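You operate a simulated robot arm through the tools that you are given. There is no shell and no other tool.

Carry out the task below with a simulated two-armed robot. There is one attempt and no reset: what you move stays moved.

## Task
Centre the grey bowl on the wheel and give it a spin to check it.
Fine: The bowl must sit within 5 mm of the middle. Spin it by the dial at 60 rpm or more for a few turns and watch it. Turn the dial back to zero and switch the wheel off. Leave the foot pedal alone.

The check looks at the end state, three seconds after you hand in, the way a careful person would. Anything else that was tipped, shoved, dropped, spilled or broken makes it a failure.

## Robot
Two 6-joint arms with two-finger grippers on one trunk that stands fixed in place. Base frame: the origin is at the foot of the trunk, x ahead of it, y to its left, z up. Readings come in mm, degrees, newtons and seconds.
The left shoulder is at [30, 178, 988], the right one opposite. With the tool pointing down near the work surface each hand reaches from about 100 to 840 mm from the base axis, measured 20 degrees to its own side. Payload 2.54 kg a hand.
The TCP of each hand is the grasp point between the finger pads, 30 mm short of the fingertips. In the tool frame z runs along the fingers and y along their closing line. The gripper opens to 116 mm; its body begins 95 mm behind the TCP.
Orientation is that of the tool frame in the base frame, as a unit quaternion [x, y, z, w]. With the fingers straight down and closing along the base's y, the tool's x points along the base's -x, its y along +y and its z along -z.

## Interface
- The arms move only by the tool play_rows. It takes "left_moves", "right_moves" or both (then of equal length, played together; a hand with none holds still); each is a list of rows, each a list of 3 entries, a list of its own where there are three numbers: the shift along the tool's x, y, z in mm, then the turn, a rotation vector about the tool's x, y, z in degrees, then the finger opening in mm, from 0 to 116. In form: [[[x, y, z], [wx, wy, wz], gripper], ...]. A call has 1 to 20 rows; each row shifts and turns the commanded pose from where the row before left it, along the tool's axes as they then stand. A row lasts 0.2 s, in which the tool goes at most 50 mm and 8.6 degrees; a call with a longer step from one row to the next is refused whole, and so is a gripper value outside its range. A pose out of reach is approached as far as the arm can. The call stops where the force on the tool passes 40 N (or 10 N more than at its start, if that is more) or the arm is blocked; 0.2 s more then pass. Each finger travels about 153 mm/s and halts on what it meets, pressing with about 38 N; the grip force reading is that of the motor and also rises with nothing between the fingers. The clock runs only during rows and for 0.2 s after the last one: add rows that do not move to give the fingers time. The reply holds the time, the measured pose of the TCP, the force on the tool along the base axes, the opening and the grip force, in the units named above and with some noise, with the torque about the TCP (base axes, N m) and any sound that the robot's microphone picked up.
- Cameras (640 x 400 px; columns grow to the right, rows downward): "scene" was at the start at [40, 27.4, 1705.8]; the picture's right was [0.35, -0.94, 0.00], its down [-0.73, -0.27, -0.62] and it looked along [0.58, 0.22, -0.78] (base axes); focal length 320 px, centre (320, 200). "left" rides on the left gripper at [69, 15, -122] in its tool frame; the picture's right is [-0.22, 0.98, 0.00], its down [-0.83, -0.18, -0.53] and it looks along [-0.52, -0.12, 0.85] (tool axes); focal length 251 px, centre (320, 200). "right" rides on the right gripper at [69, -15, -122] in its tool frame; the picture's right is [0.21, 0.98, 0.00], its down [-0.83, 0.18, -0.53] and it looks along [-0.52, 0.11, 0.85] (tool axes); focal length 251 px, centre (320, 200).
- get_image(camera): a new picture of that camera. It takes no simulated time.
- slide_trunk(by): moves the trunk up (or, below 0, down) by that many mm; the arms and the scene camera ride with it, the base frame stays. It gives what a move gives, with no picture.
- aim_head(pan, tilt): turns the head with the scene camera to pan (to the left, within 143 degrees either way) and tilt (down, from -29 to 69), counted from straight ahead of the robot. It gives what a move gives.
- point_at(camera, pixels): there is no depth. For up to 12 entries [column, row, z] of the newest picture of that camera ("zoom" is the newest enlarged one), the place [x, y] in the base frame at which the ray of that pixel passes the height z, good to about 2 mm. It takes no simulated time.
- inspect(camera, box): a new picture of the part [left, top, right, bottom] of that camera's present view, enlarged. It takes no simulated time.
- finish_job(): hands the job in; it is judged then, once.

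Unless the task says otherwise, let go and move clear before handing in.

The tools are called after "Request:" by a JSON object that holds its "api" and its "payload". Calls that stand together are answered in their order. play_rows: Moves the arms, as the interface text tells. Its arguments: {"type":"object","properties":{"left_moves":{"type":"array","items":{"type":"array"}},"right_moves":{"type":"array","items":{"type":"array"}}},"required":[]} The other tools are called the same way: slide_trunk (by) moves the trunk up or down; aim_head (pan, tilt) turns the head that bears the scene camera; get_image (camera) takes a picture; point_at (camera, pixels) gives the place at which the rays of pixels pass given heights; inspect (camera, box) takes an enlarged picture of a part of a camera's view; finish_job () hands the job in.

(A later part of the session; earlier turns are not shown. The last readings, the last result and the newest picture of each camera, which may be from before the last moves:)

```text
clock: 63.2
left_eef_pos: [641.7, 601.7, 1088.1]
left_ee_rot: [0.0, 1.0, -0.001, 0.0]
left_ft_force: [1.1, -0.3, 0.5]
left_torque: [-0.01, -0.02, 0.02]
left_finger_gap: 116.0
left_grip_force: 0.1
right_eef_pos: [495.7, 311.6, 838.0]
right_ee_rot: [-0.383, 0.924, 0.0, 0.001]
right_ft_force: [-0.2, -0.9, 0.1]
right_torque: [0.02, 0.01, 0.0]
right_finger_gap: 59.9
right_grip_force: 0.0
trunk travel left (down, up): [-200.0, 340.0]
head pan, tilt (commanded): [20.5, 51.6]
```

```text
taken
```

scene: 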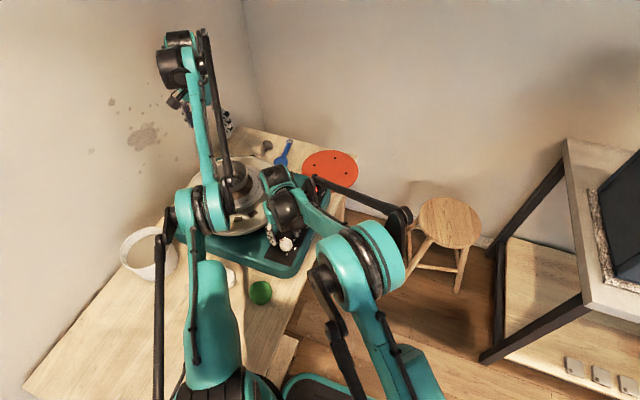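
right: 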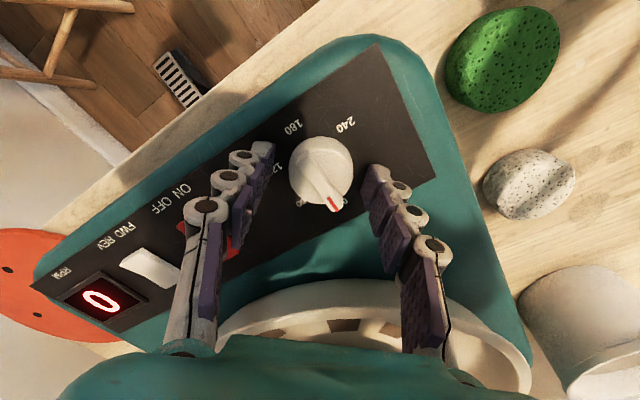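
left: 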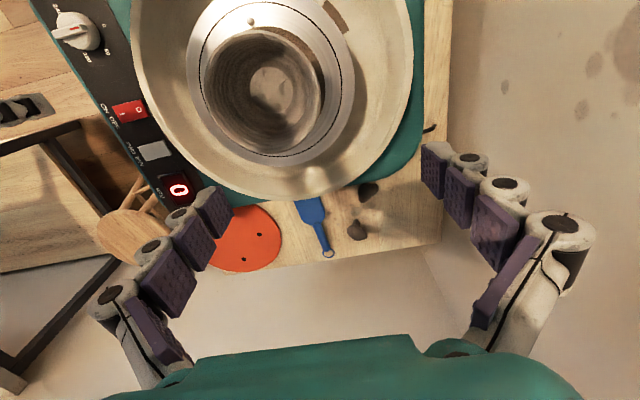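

The knob is again midway between the fingers at right pixel (321,172), with the display on 0. I'll close on it and turn 12° clockwise as a gentle first step.

Request:
{"api": "play_rows", "payload": {"right_moves": [[[0, 0, 0], [0, 0, 0], 52], [[0, 0, 0], [0, 0, 0], 46], [[0, 0, 0], [0, 0, 0], 42], [[0, 0, 0], [0, 0, 0], 38], [[0, 0, 0], [0, 0, 0], 34], [[0, 0, 0], [0, 0, 0], 34], [[0, 0, 0], [0, 0, 5], 34], [[0, 0, 0], [0, 0, 5], 34], [[0, 0, 0], [0, 0, 5], 34], [[0, 0, 0], [0, 0, 5], 34], [[0, 0, 0], [0, 0, 0], 34], [[0, 0, 0], [0, 0, 0], 34]]}}

Request:
{"api": "inspect", "payload": {"camera": "left", "box": [120, 0, 380, 220]}}

Request:
{"api": "get_image", "payload": {"camera": "right"}}

```text
clock: 65.8
left_eef_pos: [642.7, 602.8, 1087.5]
left_ee_rot: [0.0, 1.0, -0.001, 0.0]
left_ft_force: [-0.7, -0.8, -0.9]
left_torque: [0.0, 0.01, -0.01]
left_finger_gap: 116.0
left_grip_force: 0.0
right_eef_pos: [495.4, 311.5, 838.1]
right_ee_rot: [-0.215, 0.977, 0.0, 0.0]
right_ft_force: [-1.4, 3.5, 5.6]
right_torque: [0.13, 0.1, 0.03]
right_finger_gap: 40.5
right_grip_force: 45.3
trunk travel left (down, up): [-200.0, 340.0]
head pan, tilt (commanded): [20.5, 51.6]
```

```text
1.82 times, centred on (250, 110) of left
```

zoom: 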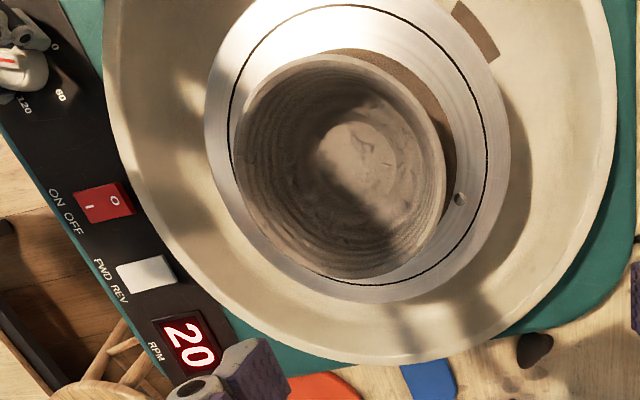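

```text
taken
```

right: 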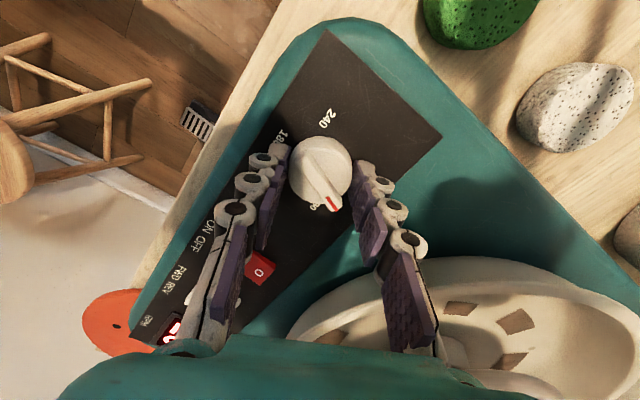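

The display reads 20 rpm and the peg has moved to left-zoom (460,199), so the wheel is on and turns 1 rpm per degree. I'll watch the rim at this slow speed through a few phases to check the run-out.

Request:
{"api": "inspect", "payload": {"camera": "left", "box": [190, 0, 350, 170]}}

Request:
{"api": "play_rows", "payload": {"right_moves": [[[0, 0, 0], [0, 0, 0], 34], [[0, 0, 0], [0, 0, 0], 34], [[0, 0, 0], [0, 0, 0], 34]]}}

Request:
{"api": "inspect", "payload": {"camera": "left", "box": [190, 0, 350, 170]}}

Request:
{"api": "play_rows", "payload": {"right_moves": [[[0, 0, 0], [0, 0, 0], 34], [[0, 0, 0], [0, 0, 0], 34], [[0, 0, 0], [0, 0, 0], 34]]}}

Request:
{"api": "inspect", "payload": {"camera": "left", "box": [190, 0, 350, 170]}}

Request:
{"api": "play_rows", "payload": {"right_moves": [[[0, 0, 0], [0, 0, 0], 34], [[0, 0, 0], [0, 0, 0], 34], [[0, 0, 0], [0, 0, 0], 34]]}}

Request:
{"api": "inspect", "payload": {"camera": "left", "box": [190, 0, 350, 170]}}

```text
2.35 times, centred on (270, 85) of left
```

zoom: 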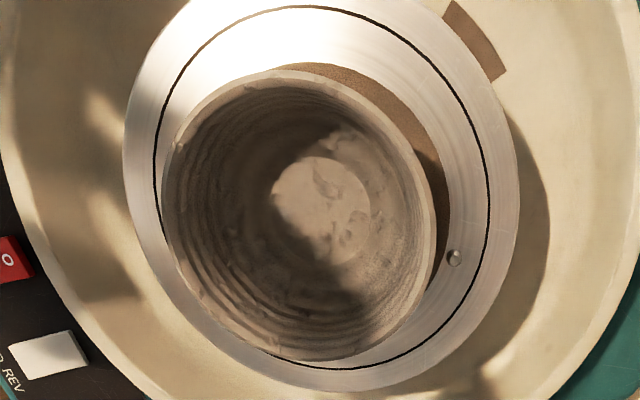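

```text
clock: 66.6
left_eef_pos: [642.4, 602.1, 1088.8]
left_ee_rot: [0.0, 1.0, -0.002, 0.0]
left_ft_force: [-0.3, -1.0, -1.7]
left_torque: [0.01, 0.0, -0.04]
left_finger_gap: 115.8
left_grip_force: 0.1
right_eef_pos: [496.0, 310.9, 838.6]
right_ee_rot: [-0.216, 0.976, 0.0, 0.0]
right_ft_force: [-0.4, 4.8, 6.1]
right_torque: [0.17, -0.03, -0.07]
right_finger_gap: 40.2
right_grip_force: 44.5
trunk travel left (down, up): [-200.0, 340.0]
head pan, tilt (commanded): [20.5, 51.6]
```

```text
2.35 times, centred on (270, 85) of left
```

zoom: 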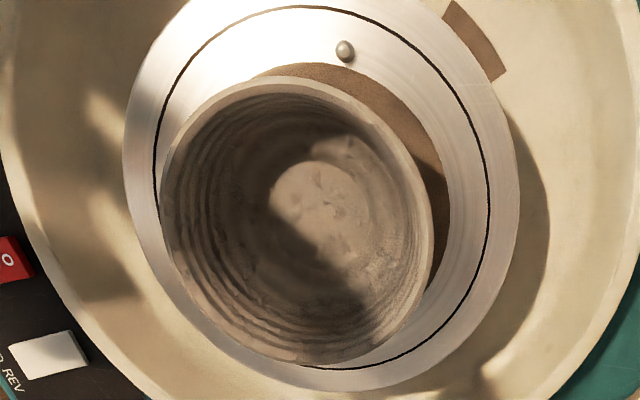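

```text
clock: 67.4
left_eef_pos: [642.0, 601.7, 1088.3]
left_ee_rot: [0.0, 1.0, -0.001, 0.001]
left_ft_force: [0.1, -0.4, -0.7]
left_torque: [0.01, 0.0, 0.0]
left_finger_gap: 115.9
left_grip_force: 0.0
right_eef_pos: [495.9, 311.8, 840.1]
right_ee_rot: [-0.217, 0.976, 0.0, 0.0]
right_ft_force: [1.1, 4.8, 5.9]
right_torque: [0.15, 0.01, -0.02]
right_finger_gap: 40.4
right_grip_force: 45.0
trunk travel left (down, up): [-200.0, 340.0]
head pan, tilt (commanded): [20.5, 51.6]
```

```text
2.35 times, centred on (270, 85) of left
```

zoom: 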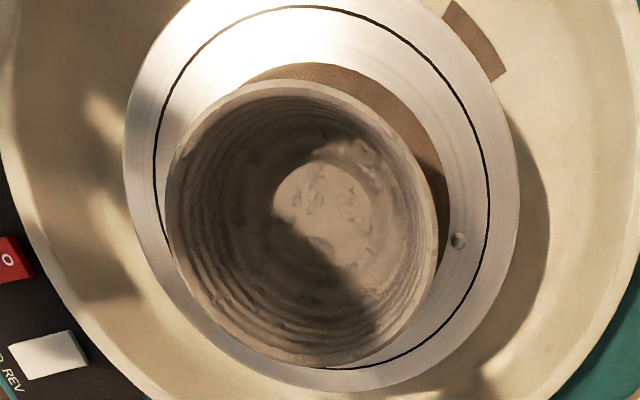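

```text
clock: 68.2
left_eef_pos: [642.7, 602.7, 1088.3]
left_ee_rot: [0.0, 1.0, -0.001, 0.0]
left_ft_force: [0.1, -0.2, 0.8]
left_torque: [-0.01, 0.02, -0.02]
left_finger_gap: 116.0
left_grip_force: 0.1
right_eef_pos: [494.7, 312.1, 839.3]
right_ee_rot: [-0.217, 0.976, 0.001, 0.001]
right_ft_force: [0.0, 4.6, 8.1]
right_torque: [0.17, 0.0, -0.01]
right_finger_gap: 40.3
right_grip_force: 44.5
trunk travel left (down, up): [-200.0, 340.0]
head pan, tilt (commanded): [20.5, 51.6]
```

```text
2.35 times, centred on (270, 85) of left
```

zoom: 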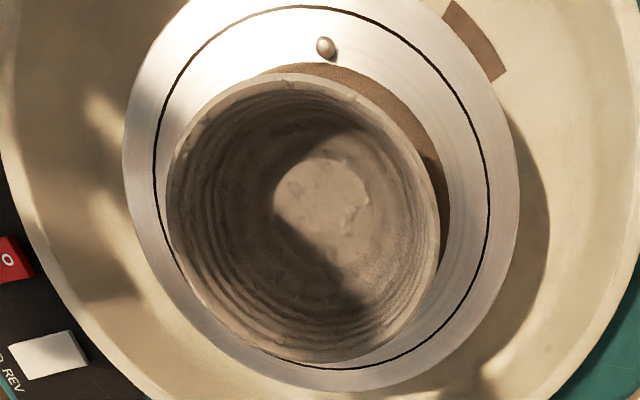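

Over the four phases the rim centre wanders only about 3×4.5 zoom px, roughly 1.5–2 mm of run-out, so the bowl is well centred. I'll now bring the dial smoothly up by 60° to about 80 rpm.

Request:
{"api": "play_rows", "payload": {"right_moves": [[[0, 0, 0], [0, 0, 4], 34], [[0, 0, 0], [0, 0, 4], 34], [[0, 0, 0], [0, 0, 4], 34], [[0, 0, 0], [0, 0, 4], 34], [[0, 0, 0], [0, 0, 4], 34], [[0, 0, 0], [0, 0, 4], 34], [[0, 0, 0], [0, 0, 4], 34], [[0, 0, 0], [0, 0, 4], 34], [[0, 0, 0], [0, 0, 4], 34], [[0, 0, 0], [0, 0, 4], 34], [[0, 0, 0], [0, 0, 4], 34], [[0, 0, 0], [0, 0, 4], 34], [[0, 0, 0], [0, 0, 4], 34], [[0, 0, 0], [0, 0, 4], 34], [[0, 0, 0], [0, 0, 4], 34], [[0, 0, 0], [0, 0, 0], 34]]}}

Request:
{"api": "inspect", "payload": {"camera": "left", "box": [120, 0, 380, 220]}}

Request:
{"api": "get_image", "payload": {"camera": "right"}}

```text
clock: 71.6
left_eef_pos: [642.0, 601.9, 1088.5]
left_ee_rot: [0.0, 1.0, -0.001, 0.0]
left_ft_force: [-0.2, 0.1, -0.4]
left_torque: [-0.01, 0.0, -0.03]
left_finger_gap: 115.9
left_grip_force: 0.1
right_eef_pos: [496.3, 311.4, 839.0]
right_ee_rot: [0.302, 0.953, 0.001, 0.0]
right_ft_force: [6.6, 9.5, 15.0]
right_torque: [0.31, -0.11, -0.02]
right_finger_gap: 40.3
right_grip_force: 45.0
trunk travel left (down, up): [-200.0, 340.0]
head pan, tilt (commanded): [20.5, 51.6]
```

```text
1.82 times, centred on (250, 110) of left
```

zoom: 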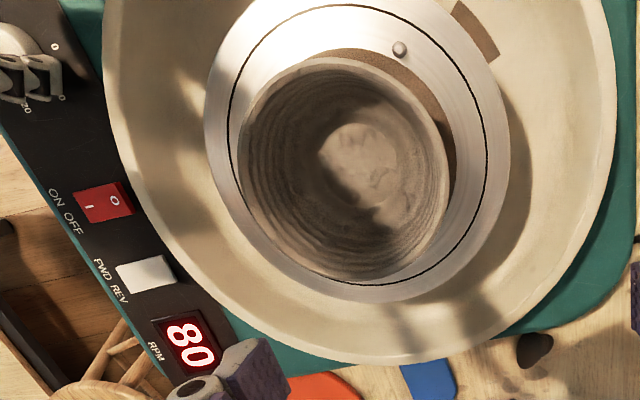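

```text
taken
```

right: 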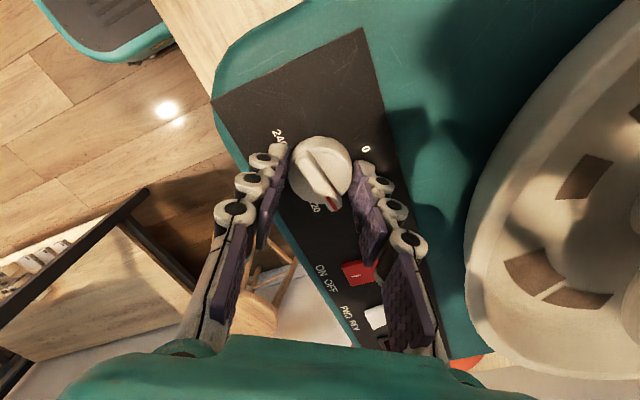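

The display reads 80 rpm and the bowl spins true at left-zoom (342,170). I'll hold it here for several seconds and watch at different phases.

Request:
{"api": "play_rows", "payload": {"right_moves": [[[0, 0, 0], [0, 0, 0], 34], [[0, 0, 0], [0, 0, 0], 34], [[0, 0, 0], [0, 0, 0], 34], [[0, 0, 0], [0, 0, 0], 34], [[0, 0, 0], [0, 0, 0], 34], [[0, 0, 0], [0, 0, 0], 34], [[0, 0, 0], [0, 0, 0], 34], [[0, 0, 0], [0, 0, 0], 34], [[0, 0, 0], [0, 0, 0], 34], [[0, 0, 0], [0, 0, 0], 34]]}}

Request:
{"api": "inspect", "payload": {"camera": "left", "box": [190, 0, 350, 170]}}

Request:
{"api": "play_rows", "payload": {"right_moves": [[[0, 0, 0], [0, 0, 0], 34], [[0, 0, 0], [0, 0, 0], 34], [[0, 0, 0], [0, 0, 0], 34], [[0, 0, 0], [0, 0, 0], 34], [[0, 0, 0], [0, 0, 0], 34], [[0, 0, 0], [0, 0, 0], 34], [[0, 0, 0], [0, 0, 0], 34], [[0, 0, 0], [0, 0, 0], 34], [[0, 0, 0], [0, 0, 0], 34]]}}

Request:
{"api": "inspect", "payload": {"camera": "left", "box": [190, 0, 350, 170]}}

Request:
{"api": "play_rows", "payload": {"right_moves": [[[0, 0, 0], [0, 0, 0], 34], [[0, 0, 0], [0, 0, 0], 34], [[0, 0, 0], [0, 0, 0], 34], [[0, 0, 0], [0, 0, 0], 34], [[0, 0, 0], [0, 0, 0], 34], [[0, 0, 0], [0, 0, 0], 34], [[0, 0, 0], [0, 0, 0], 34], [[0, 0, 0], [0, 0, 0], 34]]}}

Request:
{"api": "inspect", "payload": {"camera": "left", "box": [120, 0, 380, 220]}}

```text
clock: 73.8
left_eef_pos: [642.4, 602.1, 1088.9]
left_ee_rot: [0.0, 1.0, -0.001, -0.002]
left_ft_force: [0.0, -0.1, 0.3]
left_torque: [0.02, 0.0, 0.02]
left_finger_gap: 115.8
left_grip_force: 0.0
right_eef_pos: [494.3, 312.1, 839.0]
right_ee_rot: [0.301, 0.954, 0.0, 0.0]
right_ft_force: [9.7, 12.3, 18.8]
right_torque: [0.38, -0.25, -0.03]
right_finger_gap: 40.4
right_grip_force: 45.0
trunk travel left (down, up): [-200.0, 340.0]
head pan, tilt (commanded): [20.5, 51.6]
```

```text
2.35 times, centred on (270, 85) of left
```

zoom: 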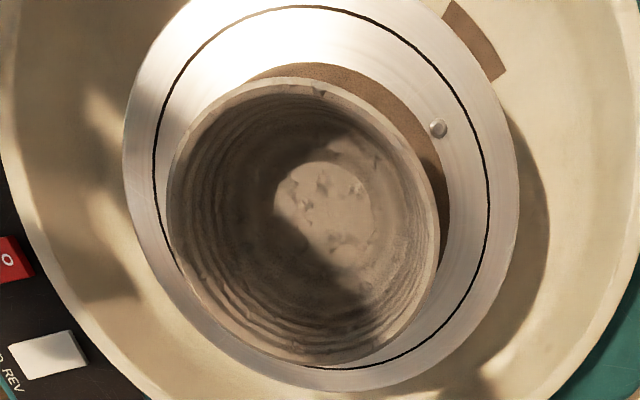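

```text
clock: 75.8
left_eef_pos: [642.3, 603.2, 1088.9]
left_ee_rot: [0.0, 1.0, -0.001, -0.001]
left_ft_force: [-0.3, 1.2, 0.2]
left_torque: [0.01, -0.03, 0.02]
left_finger_gap: 116.0
left_grip_force: 0.0
right_eef_pos: [494.9, 311.1, 838.3]
right_ee_rot: [0.301, 0.954, 0.0, 0.0]
right_ft_force: [10.6, 12.9, 18.9]
right_torque: [0.39, -0.31, 0.04]
right_finger_gap: 40.7
right_grip_force: 45.5
trunk travel left (down, up): [-200.0, 340.0]
head pan, tilt (commanded): [20.5, 51.6]
```

```text
2.35 times, centred on (270, 85) of left
```

zoom: 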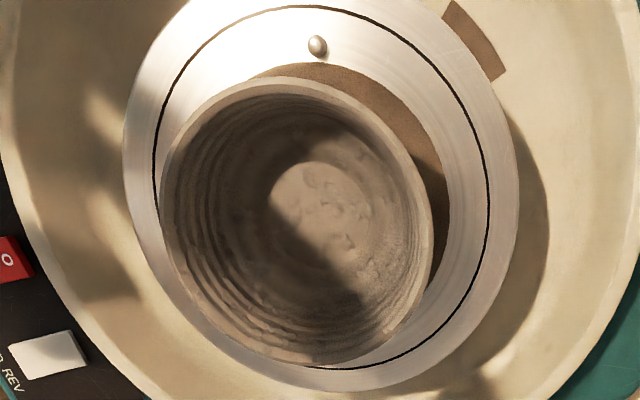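

```text
clock: 77.6
left_eef_pos: [643.0, 602.2, 1087.8]
left_ee_rot: [-0.001, 1.0, -0.001, -0.001]
left_ft_force: [-0.2, -0.6, 0.1]
left_torque: [0.01, 0.01, 0.02]
left_finger_gap: 116.0
left_grip_force: 0.1
right_eef_pos: [495.1, 311.3, 837.8]
right_ee_rot: [0.3, 0.954, -0.001, 0.0]
right_ft_force: [9.7, 11.5, 17.4]
right_torque: [0.38, -0.33, 0.0]
right_finger_gap: 40.1
right_grip_force: 44.9
trunk travel left (down, up): [-200.0, 340.0]
head pan, tilt (commanded): [20.5, 51.6]
```

```text
1.82 times, centred on (250, 110) of left
```

zoom: 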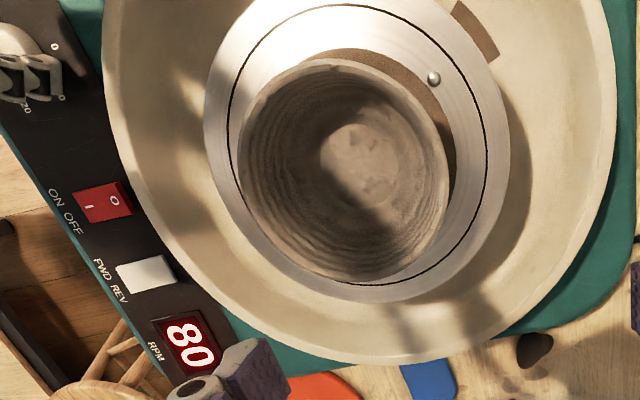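

The bowl has held 80 rpm for about 6 s (8 turns), steady with the same ~1.5–2 mm run-out. I'll turn the dial smoothly back by 80° to zero.

Request:
{"api": "play_rows", "payload": {"right_moves": [[[0, 0, 0], [0, 0, -5], 34], [[0, 0, 0], [0, 0, -5], 34], [[0, 0, 0], [0, 0, -5], 34], [[0, 0, 0], [0, 0, -5], 34], [[0, 0, 0], [0, 0, -5], 34], [[0, 0, 0], [0, 0, -5], 34], [[0, 0, 0], [0, 0, -5], 34], [[0, 0, 0], [0, 0, -5], 34], [[0, 0, 0], [0, 0, -5], 34], [[0, 0, 0], [0, 0, -5], 34], [[0, 0, 0], [0, 0, -5], 34], [[0, 0, 0], [0, 0, -5], 34], [[0, 0, 0], [0, 0, -5], 34], [[0, 0, 0], [0, 0, -5], 34], [[0, 0, 0], [0, 0, -5], 34], [[0, 0, 0], [0, 0, -5], 34], [[0, 0, 0], [0, 0, 0], 34], [[0, 0, 0], [0, 0, 0], 34]]}}

Request:
{"api": "inspect", "payload": {"camera": "left", "box": [20, 0, 380, 220]}}

Request:
{"api": "get_image", "payload": {"camera": "right"}}

```text
clock: 81.4
left_eef_pos: [641.7, 602.6, 1088.0]
left_ee_rot: [0.001, 1.0, -0.001, -0.001]
left_ft_force: [0.5, -0.3, -0.1]
left_torque: [0.01, 0.0, 0.02]
left_finger_gap: 116.0
left_grip_force: 0.0
right_eef_pos: [494.8, 311.0, 838.4]
right_ee_rot: [-0.382, 0.924, 0.0, -0.001]
right_ft_force: [-0.1, 4.3, 0.7]
right_torque: [0.01, 0.19, -0.02]
right_finger_gap: 40.4
right_grip_force: 45.3
trunk travel left (down, up): [-200.0, 340.0]
head pan, tilt (commanded): [20.5, 51.6]
```

```text
1.78 times, centred on (200, 110) of left
```

zoom: 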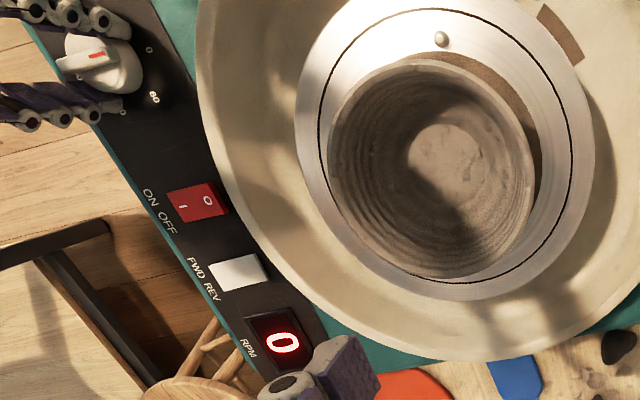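

```text
taken
```

right: 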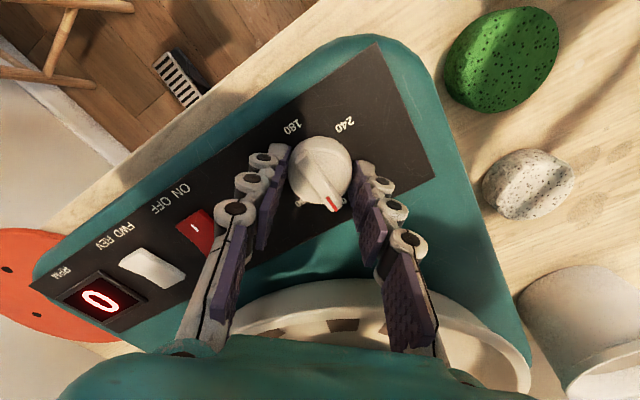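

The display reads 0 and the pointer is back where it began (right pixel (333,203)). I'll wait a second to confirm the wheel has stopped.

Request:
{"api": "play_rows", "payload": {"right_moves": [[[0, 0, 0], [0, 0, 0], 34], [[0, 0, 0], [0, 0, 0], 34], [[0, 0, 0], [0, 0, 0], 34], [[0, 0, 0], [0, 0, 0], 34], [[0, 0, 0], [0, 0, 0], 34], [[0, 0, 0], [0, 0, 0], 34], [[0, 0, 0], [0, 0, 0], 34], [[0, 0, 0], [0, 0, 0], 34]]}}

Request:
{"api": "inspect", "payload": {"camera": "left", "box": [20, 0, 380, 220]}}

Request:
{"api": "inspect", "payload": {"camera": "right", "box": [270, 100, 390, 220]}}

```text
clock: 83.2
left_eef_pos: [642.5, 601.7, 1088.1]
left_ee_rot: [-0.001, 1.0, -0.001, -0.001]
left_ft_force: [-0.1, 0.4, 0.2]
left_torque: [-0.01, 0.01, -0.02]
left_finger_gap: 116.0
left_grip_force: 0.0
right_eef_pos: [495.0, 312.6, 839.4]
right_ee_rot: [-0.383, 0.924, 0.001, -0.001]
right_ft_force: [-2.6, 3.9, -0.5]
right_torque: [0.13, 0.11, 0.01]
right_finger_gap: 40.4
right_grip_force: 44.9
trunk travel left (down, up): [-200.0, 340.0]
head pan, tilt (commanded): [20.5, 51.6]
```

```text
1.78 times, centred on (200, 110) of left
```

zoom: 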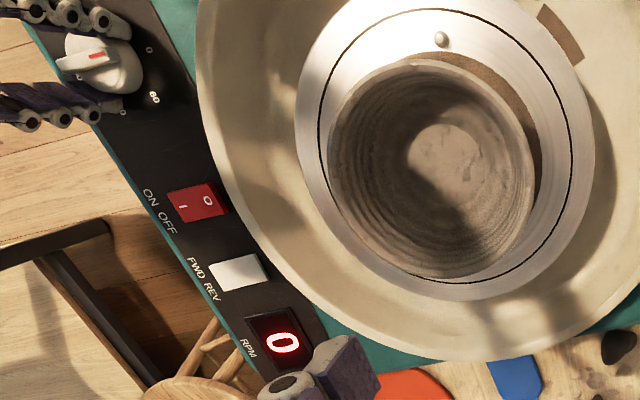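

```text
3.33 times, centred on (330, 160) of right
```

zoom: 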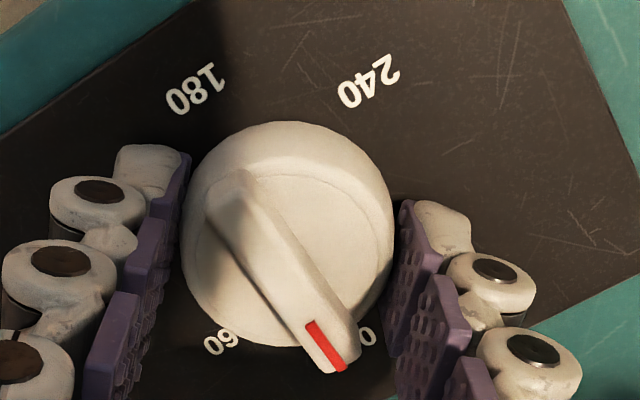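

The peg hasn't moved (441,39), so the wheel has stopped and the dial is on 0. I'll release the knob and rise, turning the hand so its fingers will be narrow toward the pan when pressing O.

Request:
{"api": "play_rows", "payload": {"right_moves": [[[0, 0, 0], [0, 0, 0], 44], [[0, 0, 0], [0, 0, 0], 54], [[0, 0, 0], [0, 0, 0], 60], [[0, 0, -10], [0, 0, 0], 60], [[0, 0, -20], [0, 0, 0], 60], [[0, 0, -30], [0, 0, 0], 60], [[0, 0, -40], [0, 0, 7.5], 60], [[0, 0, -20], [0, 0, 7.5], 60], [[0, 0, 0], [0, 0, 7.5], 60], [[0, 0, 0], [0, 0, 7.5], 60], [[0, 0, 0], [0, 0, 7.5], 60], [[0, 0, 0], [0, 0, 7.5], 60], [[0, 0, 0], [0, 0, 0], 60]]}}

Request:
{"api": "get_image", "payload": {"camera": "right"}}

Request:
{"api": "inspect", "payload": {"camera": "right", "box": [260, 150, 400, 240]}}

Request:
{"api": "inspect", "payload": {"camera": "right", "box": [280, 70, 370, 155]}}

Request:
{"api": "inspect", "payload": {"camera": "left", "box": [80, 60, 220, 150]}}

```text
clock: 86.0
left_eef_pos: [642.6, 602.3, 1087.3]
left_ee_rot: [0.0, 1.0, -0.001, -0.001]
left_ft_force: [0.2, 0.9, -0.9]
left_torque: [0.02, -0.04, -0.03]
left_finger_gap: 115.9
left_grip_force: 0.1
right_eef_pos: [496.7, 311.5, 959.9]
right_ee_rot: [0.0, 1.0, 0.0, 0.0]
right_ft_force: [-0.2, -1.1, 0.1]
right_torque: [-0.02, 0.04, -0.01]
right_finger_gap: 59.9
right_grip_force: 0.0
trunk travel left (down, up): [-200.0, 340.0]
head pan, tilt (commanded): [20.5, 51.6]
```

```text
taken
```

right: 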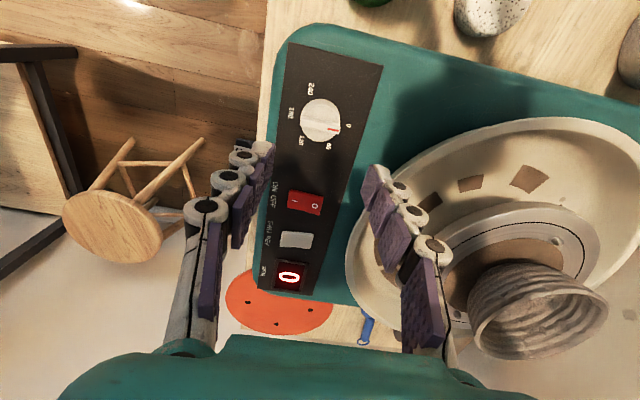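

```text
4.44 times, centred on (330, 195) of right
```

zoom: 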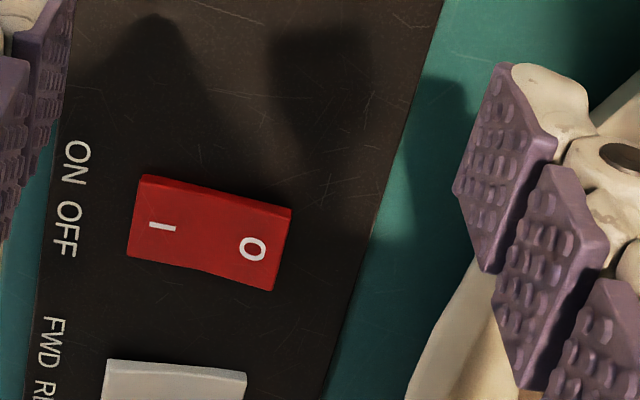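

```text
4.71 times, centred on (325, 112) of right
```

zoom: 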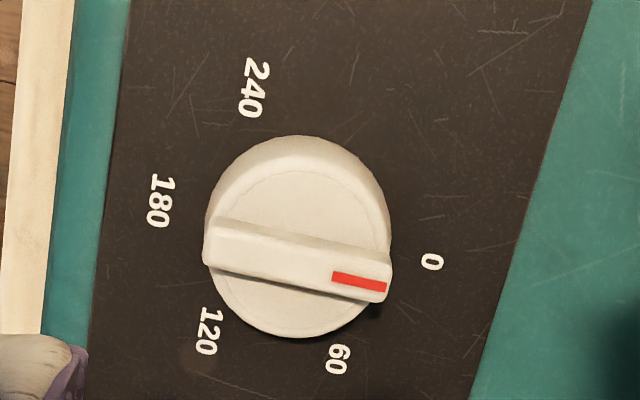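

```text
4.44 times, centred on (150, 105) of left
```

zoom: 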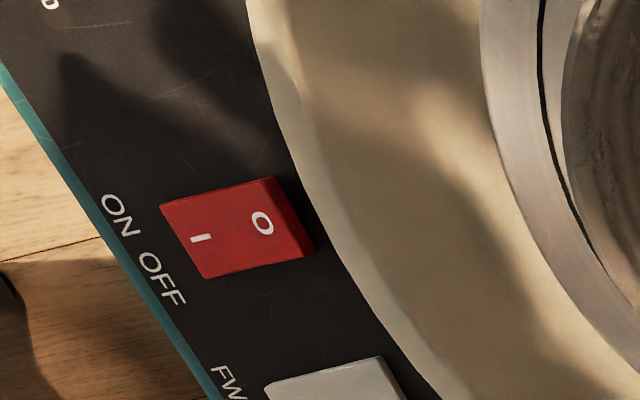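

The pointer sits on 0 and the rocker still shows I down. I turned the hand back to its plain orientation here, so before choosing how to press O I'll check how close the pan's rim is.

Request:
{"api": "point_at", "payload": {"camera": "right", "pixels": [[357, 222, 830], [357, 222, 860], [352, 240, 830], [352, 240, 860], [372, 200, 830], [372, 200, 860], [315, 206, 814], [296, 201, 808]]}}

Request:
{"api": "get_image", "payload": {"camera": "left"}}

Request:
{"api": "point_at", "payload": {"camera": "left", "pixels": [[152, 113, 830], [152, 113, 860], [142, 85, 830], [142, 85, 860], [165, 140, 830], [165, 140, 860]]}}

```text
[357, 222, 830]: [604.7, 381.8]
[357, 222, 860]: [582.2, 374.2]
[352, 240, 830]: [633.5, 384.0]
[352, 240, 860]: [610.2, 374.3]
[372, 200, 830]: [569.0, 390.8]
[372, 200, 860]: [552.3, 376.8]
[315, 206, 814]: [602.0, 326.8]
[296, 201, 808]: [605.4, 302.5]
```

```text
taken
```

left: 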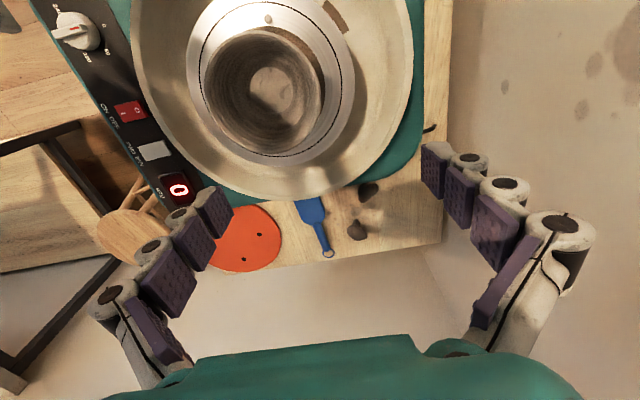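

```text
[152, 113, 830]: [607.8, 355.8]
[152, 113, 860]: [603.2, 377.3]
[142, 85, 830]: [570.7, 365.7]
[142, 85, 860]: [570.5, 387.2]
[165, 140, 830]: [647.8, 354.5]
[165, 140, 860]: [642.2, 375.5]
```

The pan's rim near the rocker is at about y 375, z 857, so closed fingers centred at y≈335 clear it by over 10 mm. I'll close the fingers, move over the O end at (600,335) and come down to just above it.

Request:
{"api": "play_rows", "payload": {"right_moves": [[[-10, 2, 0], [0, 0, 0], 30], [[-20, 5, 0], [0, 0, 0], 0], [[-25, 5, 0], [0, 0, 0], 0], [[-25, 6, 0], [0, 0, 0], 0], [[-24, 5.5, 0], [0, 0, 0], 0], [[0, 0, 30], [0, 0, 0], 0], [[0, 0, 30], [0, 0, 0], 0], [[0, 0, 25], [0, 0, 0], 0], [[0, 0, 15], [0, 0, 0], 0], [[0, 0, 6], [0, 0, 0], 0], [[0, 0, 0], [0, 0, 0], 0]]}}

Request:
{"api": "get_image", "payload": {"camera": "right"}}

Request:
{"api": "inspect", "payload": {"camera": "left", "box": [80, 60, 220, 150]}}

Request:
{"api": "inspect", "payload": {"camera": "scene", "box": [270, 190, 330, 240]}}

```text
clock: 88.4
left_eef_pos: [642.8, 601.2, 1088.9]
left_ee_rot: [0.0, 1.0, -0.001, 0.0]
left_ft_force: [-1.0, -0.6, 1.2]
left_torque: [0.02, 0.01, -0.01]
left_finger_gap: 115.8
left_grip_force: 0.0
right_eef_pos: [599.2, 333.4, 854.0]
right_ee_rot: [0.0, 1.0, 0.001, 0.0]
right_ft_force: [0.2, 0.4, 0.3]
right_torque: [-0.02, 0.02, -0.01]
right_finger_gap: 0.0
right_grip_force: 28.7
trunk travel left (down, up): [-200.0, 340.0]
head pan, tilt (commanded): [20.5, 51.6]
```

```text
taken
```

right: 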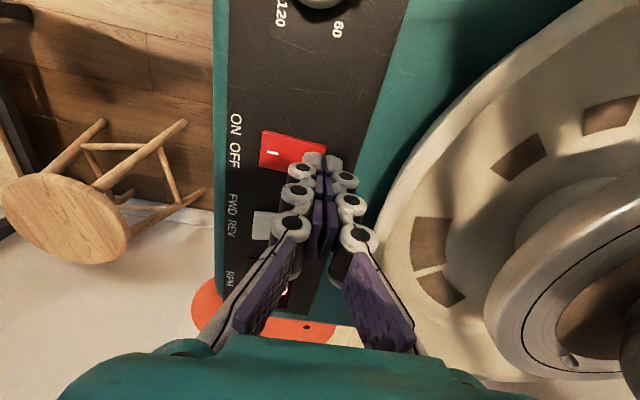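

```text
4.44 times, centred on (150, 105) of left
```

zoom: 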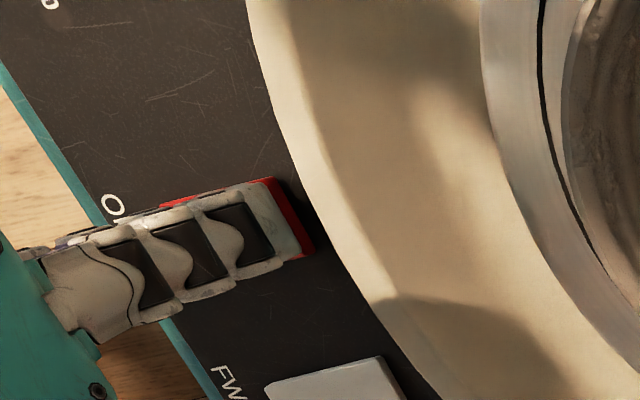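

```text
8.00 times, centred on (300, 215) of scene
```

zoom: 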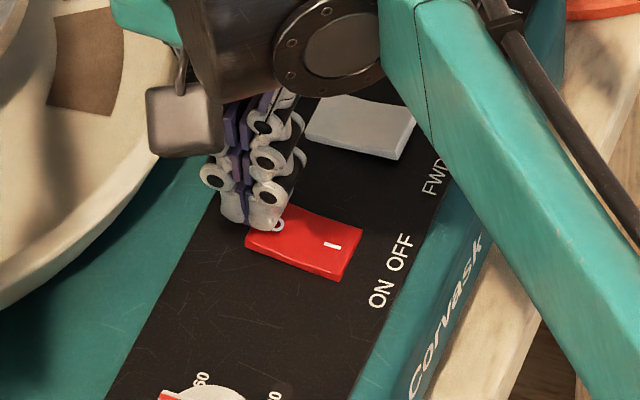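

The tips hover over the O end, clear of the pan. I'll press down in steps to about z 840 and check.

Request:
{"api": "play_rows", "payload": {"right_moves": [[[0, 0, 3], [0, 0, 0], 0], [[0, 0, 3], [0, 0, 0], 0], [[0, 0, 2], [0, 0, 0], 0], [[0, 0, 1.5], [0, 0, 0], 0], [[0, 0, 1.5], [0, 0, 0], 0], [[0, 0, 1.5], [0, 0, 0], 0], [[0, 0, 0], [0, 0, 0], 0]]}}

Request:
{"api": "inspect", "payload": {"camera": "left", "box": [80, 60, 220, 150]}}

Request:
{"api": "inspect", "payload": {"camera": "scene", "box": [270, 190, 330, 240]}}

```text
clock: 90.0
left_eef_pos: [642.9, 601.6, 1089.6]
left_ee_rot: [0.0, 1.0, -0.001, -0.001]
left_ft_force: [-0.1, -0.7, 0.3]
left_torque: [0.01, 0.0, -0.04]
left_finger_gap: 115.7
left_grip_force: 0.0
right_eef_pos: [596.3, 332.9, 841.4]
right_ee_rot: [0.0, 1.0, 0.001, 0.001]
right_ft_force: [-0.4, 0.3, 0.8]
right_torque: [0.01, 0.0, 0.04]
right_finger_gap: 0.0
right_grip_force: 28.8
right hand out of reach, approached as far as the arm can: row 3
trunk travel left (down, up): [-200.0, 340.0]
head pan, tilt (commanded): [20.5, 51.6]
```

```text
4.44 times, centred on (150, 105) of left
```

zoom: 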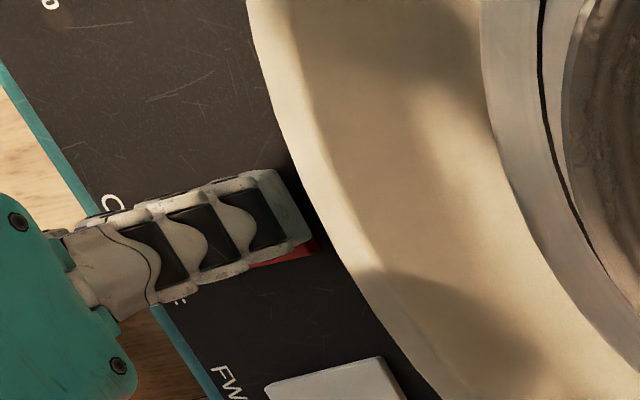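

```text
8.00 times, centred on (300, 215) of scene
```

zoom: 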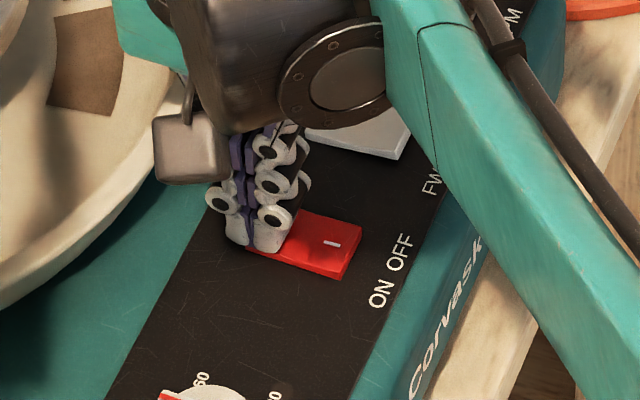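

The hand is near the edge of its reach here (x came back to 596) but still over the O end. I'll ease x back 2 mm and keep pressing in 1 mm steps.

Request:
{"api": "play_rows", "payload": {"right_moves": [[[2, 0, 0], [0, 0, 0], 0], [[0, 0, 1], [0, 0, 0], 0], [[0, 0, 1], [0, 0, 0], 0], [[0, 0, 0], [0, 0, 0], 0]]}}

Request:
{"api": "inspect", "payload": {"camera": "scene", "box": [270, 190, 330, 240]}}

```text
clock: 91.0
left_eef_pos: [642.1, 602.9, 1088.2]
left_ee_rot: [0.0, 1.0, 0.0, -0.001]
left_ft_force: [0.0, -0.1, 0.8]
left_torque: [0.0, -0.02, 0.0]
left_finger_gap: 116.1
left_grip_force: 0.1
right_eef_pos: [594.5, 332.3, 840.2]
right_ee_rot: [0.0, 1.0, 0.002, 0.001]
right_ft_force: [2.7, 1.6, 7.9]
right_torque: [-0.02, -0.09, 0.0]
right_finger_gap: 0.0
right_grip_force: 28.4
trunk travel left (down, up): [-200.0, 340.0]
head pan, tilt (commanded): [20.5, 51.6]
```

```text
8.00 times, centred on (300, 215) of scene
```

zoom: 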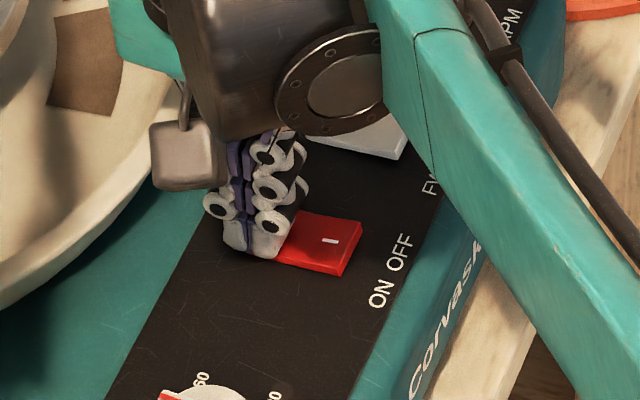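

Force is now 7.9 N and the I end is coming up. I'll press 1.5 mm further to bottom it.

Request:
{"api": "play_rows", "payload": {"right_moves": [[[0, 0, 1], [0, 0, 0], 0], [[0, 0, 0.7], [0, 0, 0], 0], [[0, 0, 0], [0, 0, 0], 0]]}}

Request:
{"api": "inspect", "payload": {"camera": "scene", "box": [270, 190, 330, 240]}}

```text
clock: 91.8
left_eef_pos: [641.6, 602.1, 1090.6]
left_ee_rot: [-0.001, 1.0, 0.0, 0.001]
left_ft_force: [-0.2, -0.4, -0.7]
left_torque: [0.03, -0.01, 0.0]
left_finger_gap: 116.0
left_grip_force: 0.1
right_eef_pos: [593.2, 330.5, 839.9]
right_ee_rot: [0.001, 1.0, 0.002, 0.002]
right_ft_force: [13.1, 8.1, 31.9]
right_torque: [-0.02, -0.36, 0.07]
right_finger_gap: 0.1
right_grip_force: 28.8
trunk travel left (down, up): [-200.0, 340.0]
head pan, tilt (commanded): [20.5, 51.6]
```

```text
8.00 times, centred on (300, 215) of scene
```

zoom: 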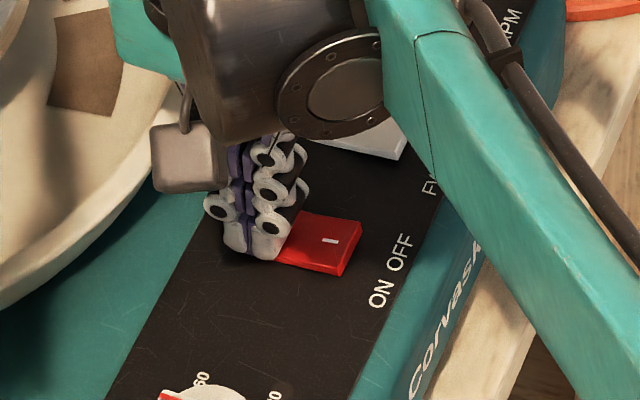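

Bottomed at 32 N with the I end up. I'll lift straight off, rise well clear and check the rocker, dial and bowl.

Request:
{"api": "play_rows", "payload": {"right_moves": [[[0, 0, -4], [0, 0, 0], 0], [[0, 0, -12], [0, 0, 0], 0], [[0, 0, -25], [0, 0, 0], 0], [[0, 0, -35], [0, 0, 0], 0], [[10, -10, -35], [0, 0, 0], 0], [[25, -25, -20], [0, 0, 0], 30], [[25, -30, 0], [0, 0, 0], 60], [[25, -30, 0], [0, 0, 0], 60], [[20, -30, 0], [0, 0, 0], 60], [[0, 0, 0], [0, 0, 0], 60]]}}

Request:
{"api": "get_image", "payload": {"camera": "right"}}

Request:
{"api": "inspect", "payload": {"camera": "left", "box": [20, 0, 380, 220]}}

Request:
{"api": "inspect", "payload": {"camera": "left", "box": [105, 92, 153, 122]}}

Request:
{"api": "get_image", "payload": {"camera": "scene"}}

```text
clock: 94.0
left_eef_pos: [642.4, 603.1, 1087.5]
left_ee_rot: [0.0, 1.0, -0.001, -0.001]
left_ft_force: [0.0, 0.5, -0.2]
left_torque: [0.01, -0.01, 0.01]
left_finger_gap: 116.2
left_grip_force: 0.1
right_eef_pos: [490.8, 208.6, 967.6]
right_ee_rot: [0.001, 1.0, 0.0, 0.0]
right_ft_force: [0.2, 0.8, -1.4]
right_torque: [-0.02, 0.04, -0.01]
right_finger_gap: 60.3
right_grip_force: 0.0
trunk travel left (down, up): [-200.0, 340.0]
head pan, tilt (commanded): [20.5, 51.6]
```

```text
taken
```

right: 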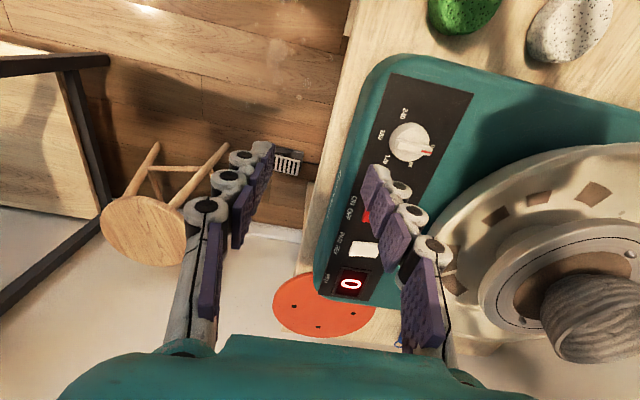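

```text
1.78 times, centred on (200, 110) of left
```

zoom: 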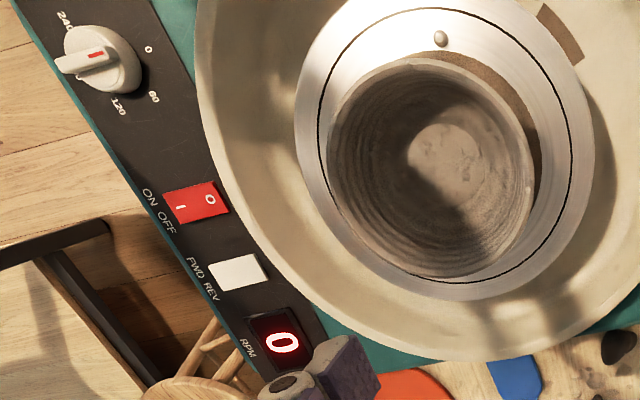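

```text
13.33 times, centred on (129, 107) of left
```

zoom: 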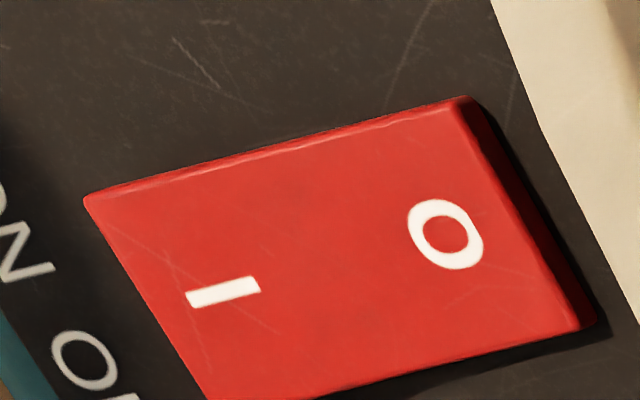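

```text
taken
```

scene: 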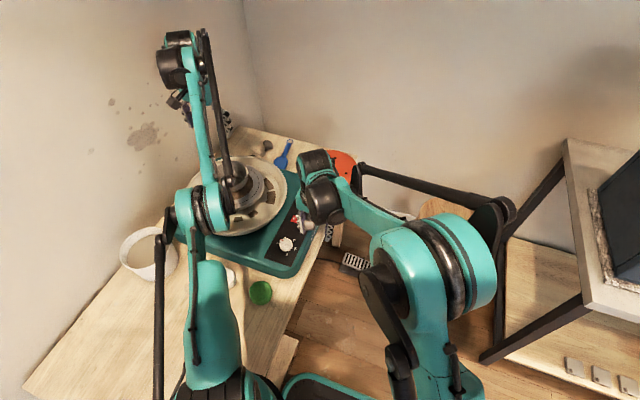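

The rocker now looks exactly as at the start (O down), the dial points to 0 and the wheel is still. I'll take a final accurate measure of the bowl's position with the same method as before.

Request:
{"api": "get_image", "payload": {"camera": "left"}}

Request:
{"api": "inspect", "payload": {"camera": "left", "box": [190, 0, 350, 100]}}

Request:
{"api": "inspect", "payload": {"camera": "left", "box": [190, 70, 350, 170]}}

```text
taken
```

left: 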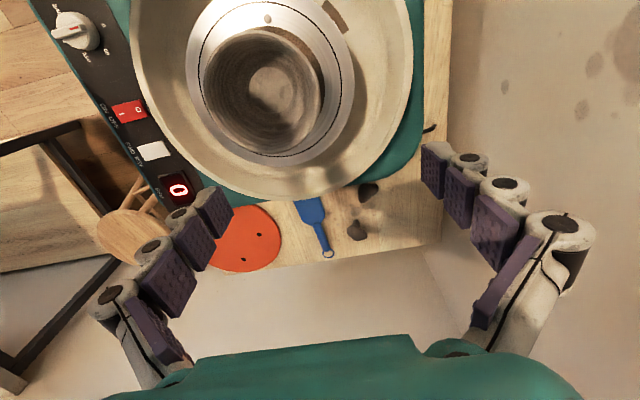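

```text
4.00 times, centred on (270, 50) of left
```

zoom: 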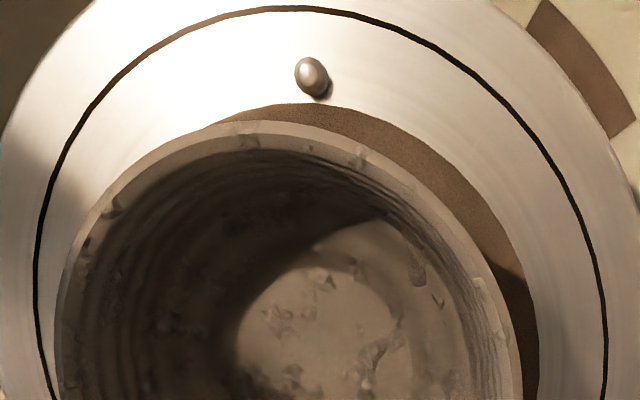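

```text
4.00 times, centred on (270, 120) of left
```

zoom: 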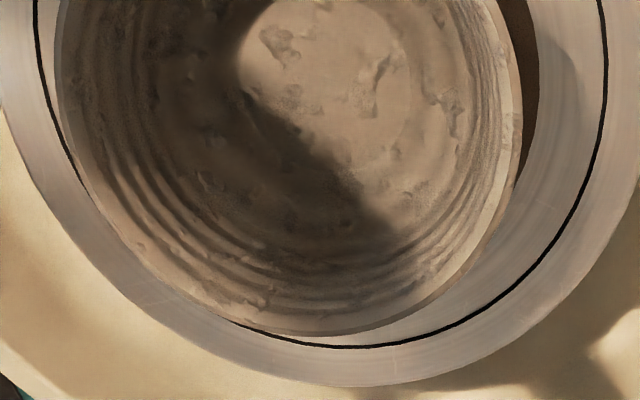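

The rim readings match those before the spin, so the bowl is still within about 2 mm of the middle. I'll now bring both hands well clear of the wheel.

Request:
{"api": "play_rows", "payload": {"left_moves": [[[20, 0, -5], [0, 0, 0], 116], [[25, -5, -5], [0, 0, 0], 116], [[25, -5, -10], [0, 0, 0], 116], [[25, -5, -10], [0, 0, 0], 116], [[25, -5, -10], [0, 0, 0], 116], [[25, -5, -10], [0, 0, 0], 116], [[25, -5, -10], [0, 0, 0], 116], [[25, -5, -10], [0, 0, 0], 116], [[0, 0, 0], [0, 0, 0], 116]], "right_moves": [[[0, -5, -20], [0, 0, 0], 60], [[0, -15, -20], [0, 0, 0], 80], [[5, -20, -20], [0, 0, 0], 100], [[5, -20, -20], [0, 0, 0], 116], [[5, -20, -20], [0, 0, 0], 116], [[5, -20, -20], [0, 0, 0], 116], [[5, -20, -10], [0, 0, 0], 116], [[0, -20, 0], [0, 0, 0], 116], [[0, 0, 0], [0, 0, 0], 116]]}}

Request:
{"api": "get_image", "payload": {"camera": "scene"}}

Request:
{"api": "get_image", "payload": {"camera": "left"}}

Request:
{"api": "get_image", "payload": {"camera": "right"}}

Request:
{"api": "inspect", "payload": {"camera": "scene", "box": [180, 145, 340, 275]}}

```text
clock: 96.0
left_eef_pos: [502.5, 612.5, 1211.0]
left_ee_rot: [0.001, 1.0, -0.001, -0.001]
left_ft_force: [0.0, 0.2, 0.3]
left_torque: [0.02, 0.0, 0.01]
left_finger_gap: 115.8
left_grip_force: 0.0
left hand out of reach, approached as far as the arm can: row 1, 2, 3, 4, 5, 6, 7, 8
right_eef_pos: [464.7, 69.3, 1098.5]
right_ee_rot: [0.0, 1.0, -0.001, 0.0]
right_ft_force: [-0.3, 0.8, -1.0]
right_torque: [0.0, -0.01, -0.01]
right_finger_gap: 115.8
right_grip_force: 0.1
trunk travel left (down, up): [-200.0, 340.0]
head pan, tilt (commanded): [20.5, 51.6]
```

```text
taken
```

scene: 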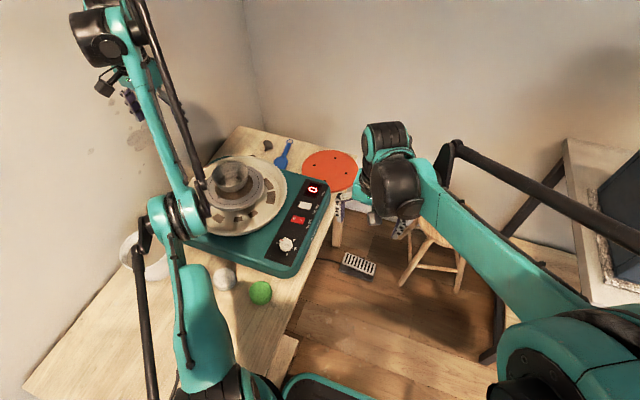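

```text
taken
```

left: 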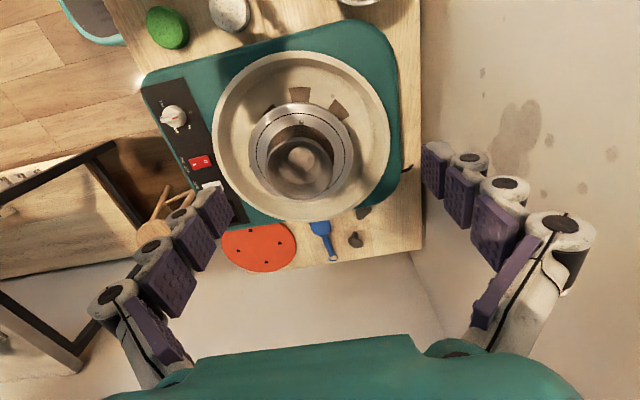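

```text
taken
```

right: 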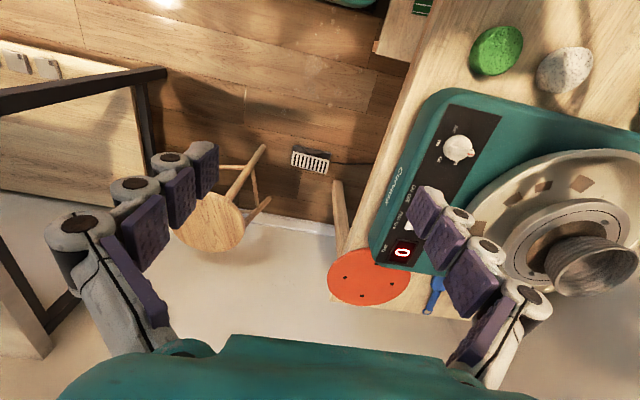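

```text
3.08 times, centred on (260, 210) of scene
```

zoom: 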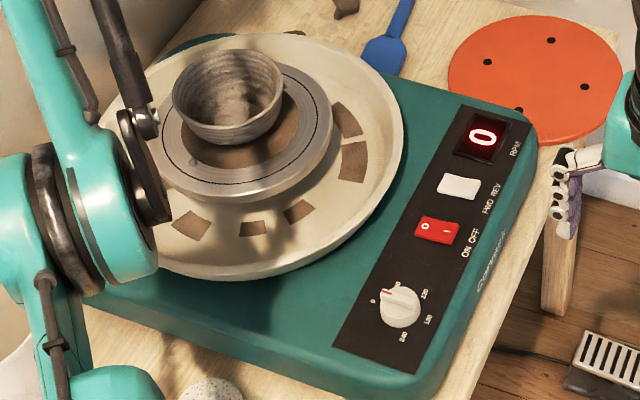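

Everything looks in order: rocker at O, dial at 0, hands away. I'll do one last check of the bowl's centring from the scene camera and of the white bucket near the left arm.

Request:
{"api": "inspect", "payload": {"camera": "scene", "box": [200, 150, 280, 210]}}

Request:
{"api": "inspect", "payload": {"camera": "scene", "box": [90, 190, 280, 320]}}

Request:
{"api": "inspect", "payload": {"camera": "right", "box": [500, 180, 640, 310]}}

```text
6.67 times, centred on (240, 180) of scene
```

zoom: 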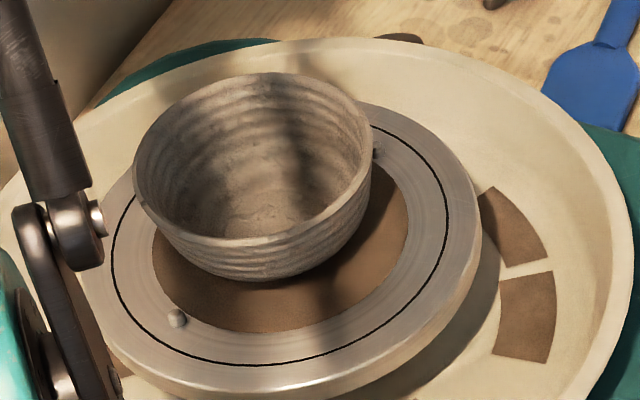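

```text
3.08 times, centred on (185, 255) of scene
```

zoom: 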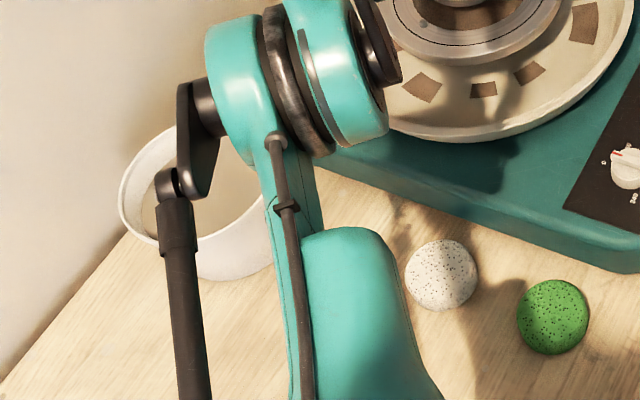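

```text
3.08 times, centred on (570, 245) of right
```

zoom: 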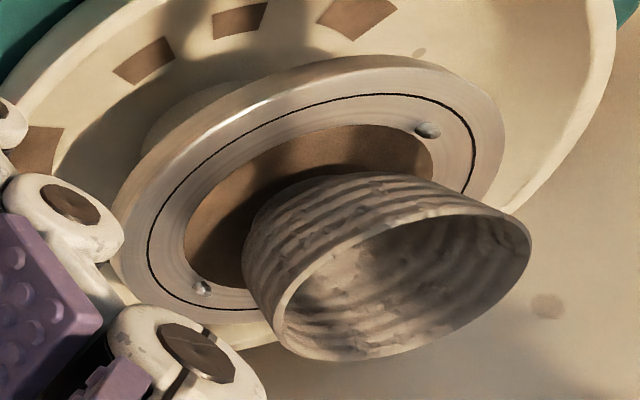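

The bucket and sponges stand undisturbed. I'll convert the scene rim points for a final centre reading.

Request:
{"api": "point_at", "payload": {"camera": "scene", "pixels": [[211.95, 175.5, 942], [247.95, 172.2, 942], [232.5, 160.8, 942], [229.5, 187.05, 942], [217.5, 166, 942], [245, 165.3, 942], [242.3, 182.3, 942], [216.3, 183.5, 942]]}}

```text
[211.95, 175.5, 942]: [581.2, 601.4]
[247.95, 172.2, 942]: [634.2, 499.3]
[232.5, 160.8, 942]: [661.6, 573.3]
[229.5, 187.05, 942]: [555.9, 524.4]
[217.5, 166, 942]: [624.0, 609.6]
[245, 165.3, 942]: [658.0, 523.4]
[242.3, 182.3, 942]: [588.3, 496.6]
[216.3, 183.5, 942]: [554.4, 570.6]
```

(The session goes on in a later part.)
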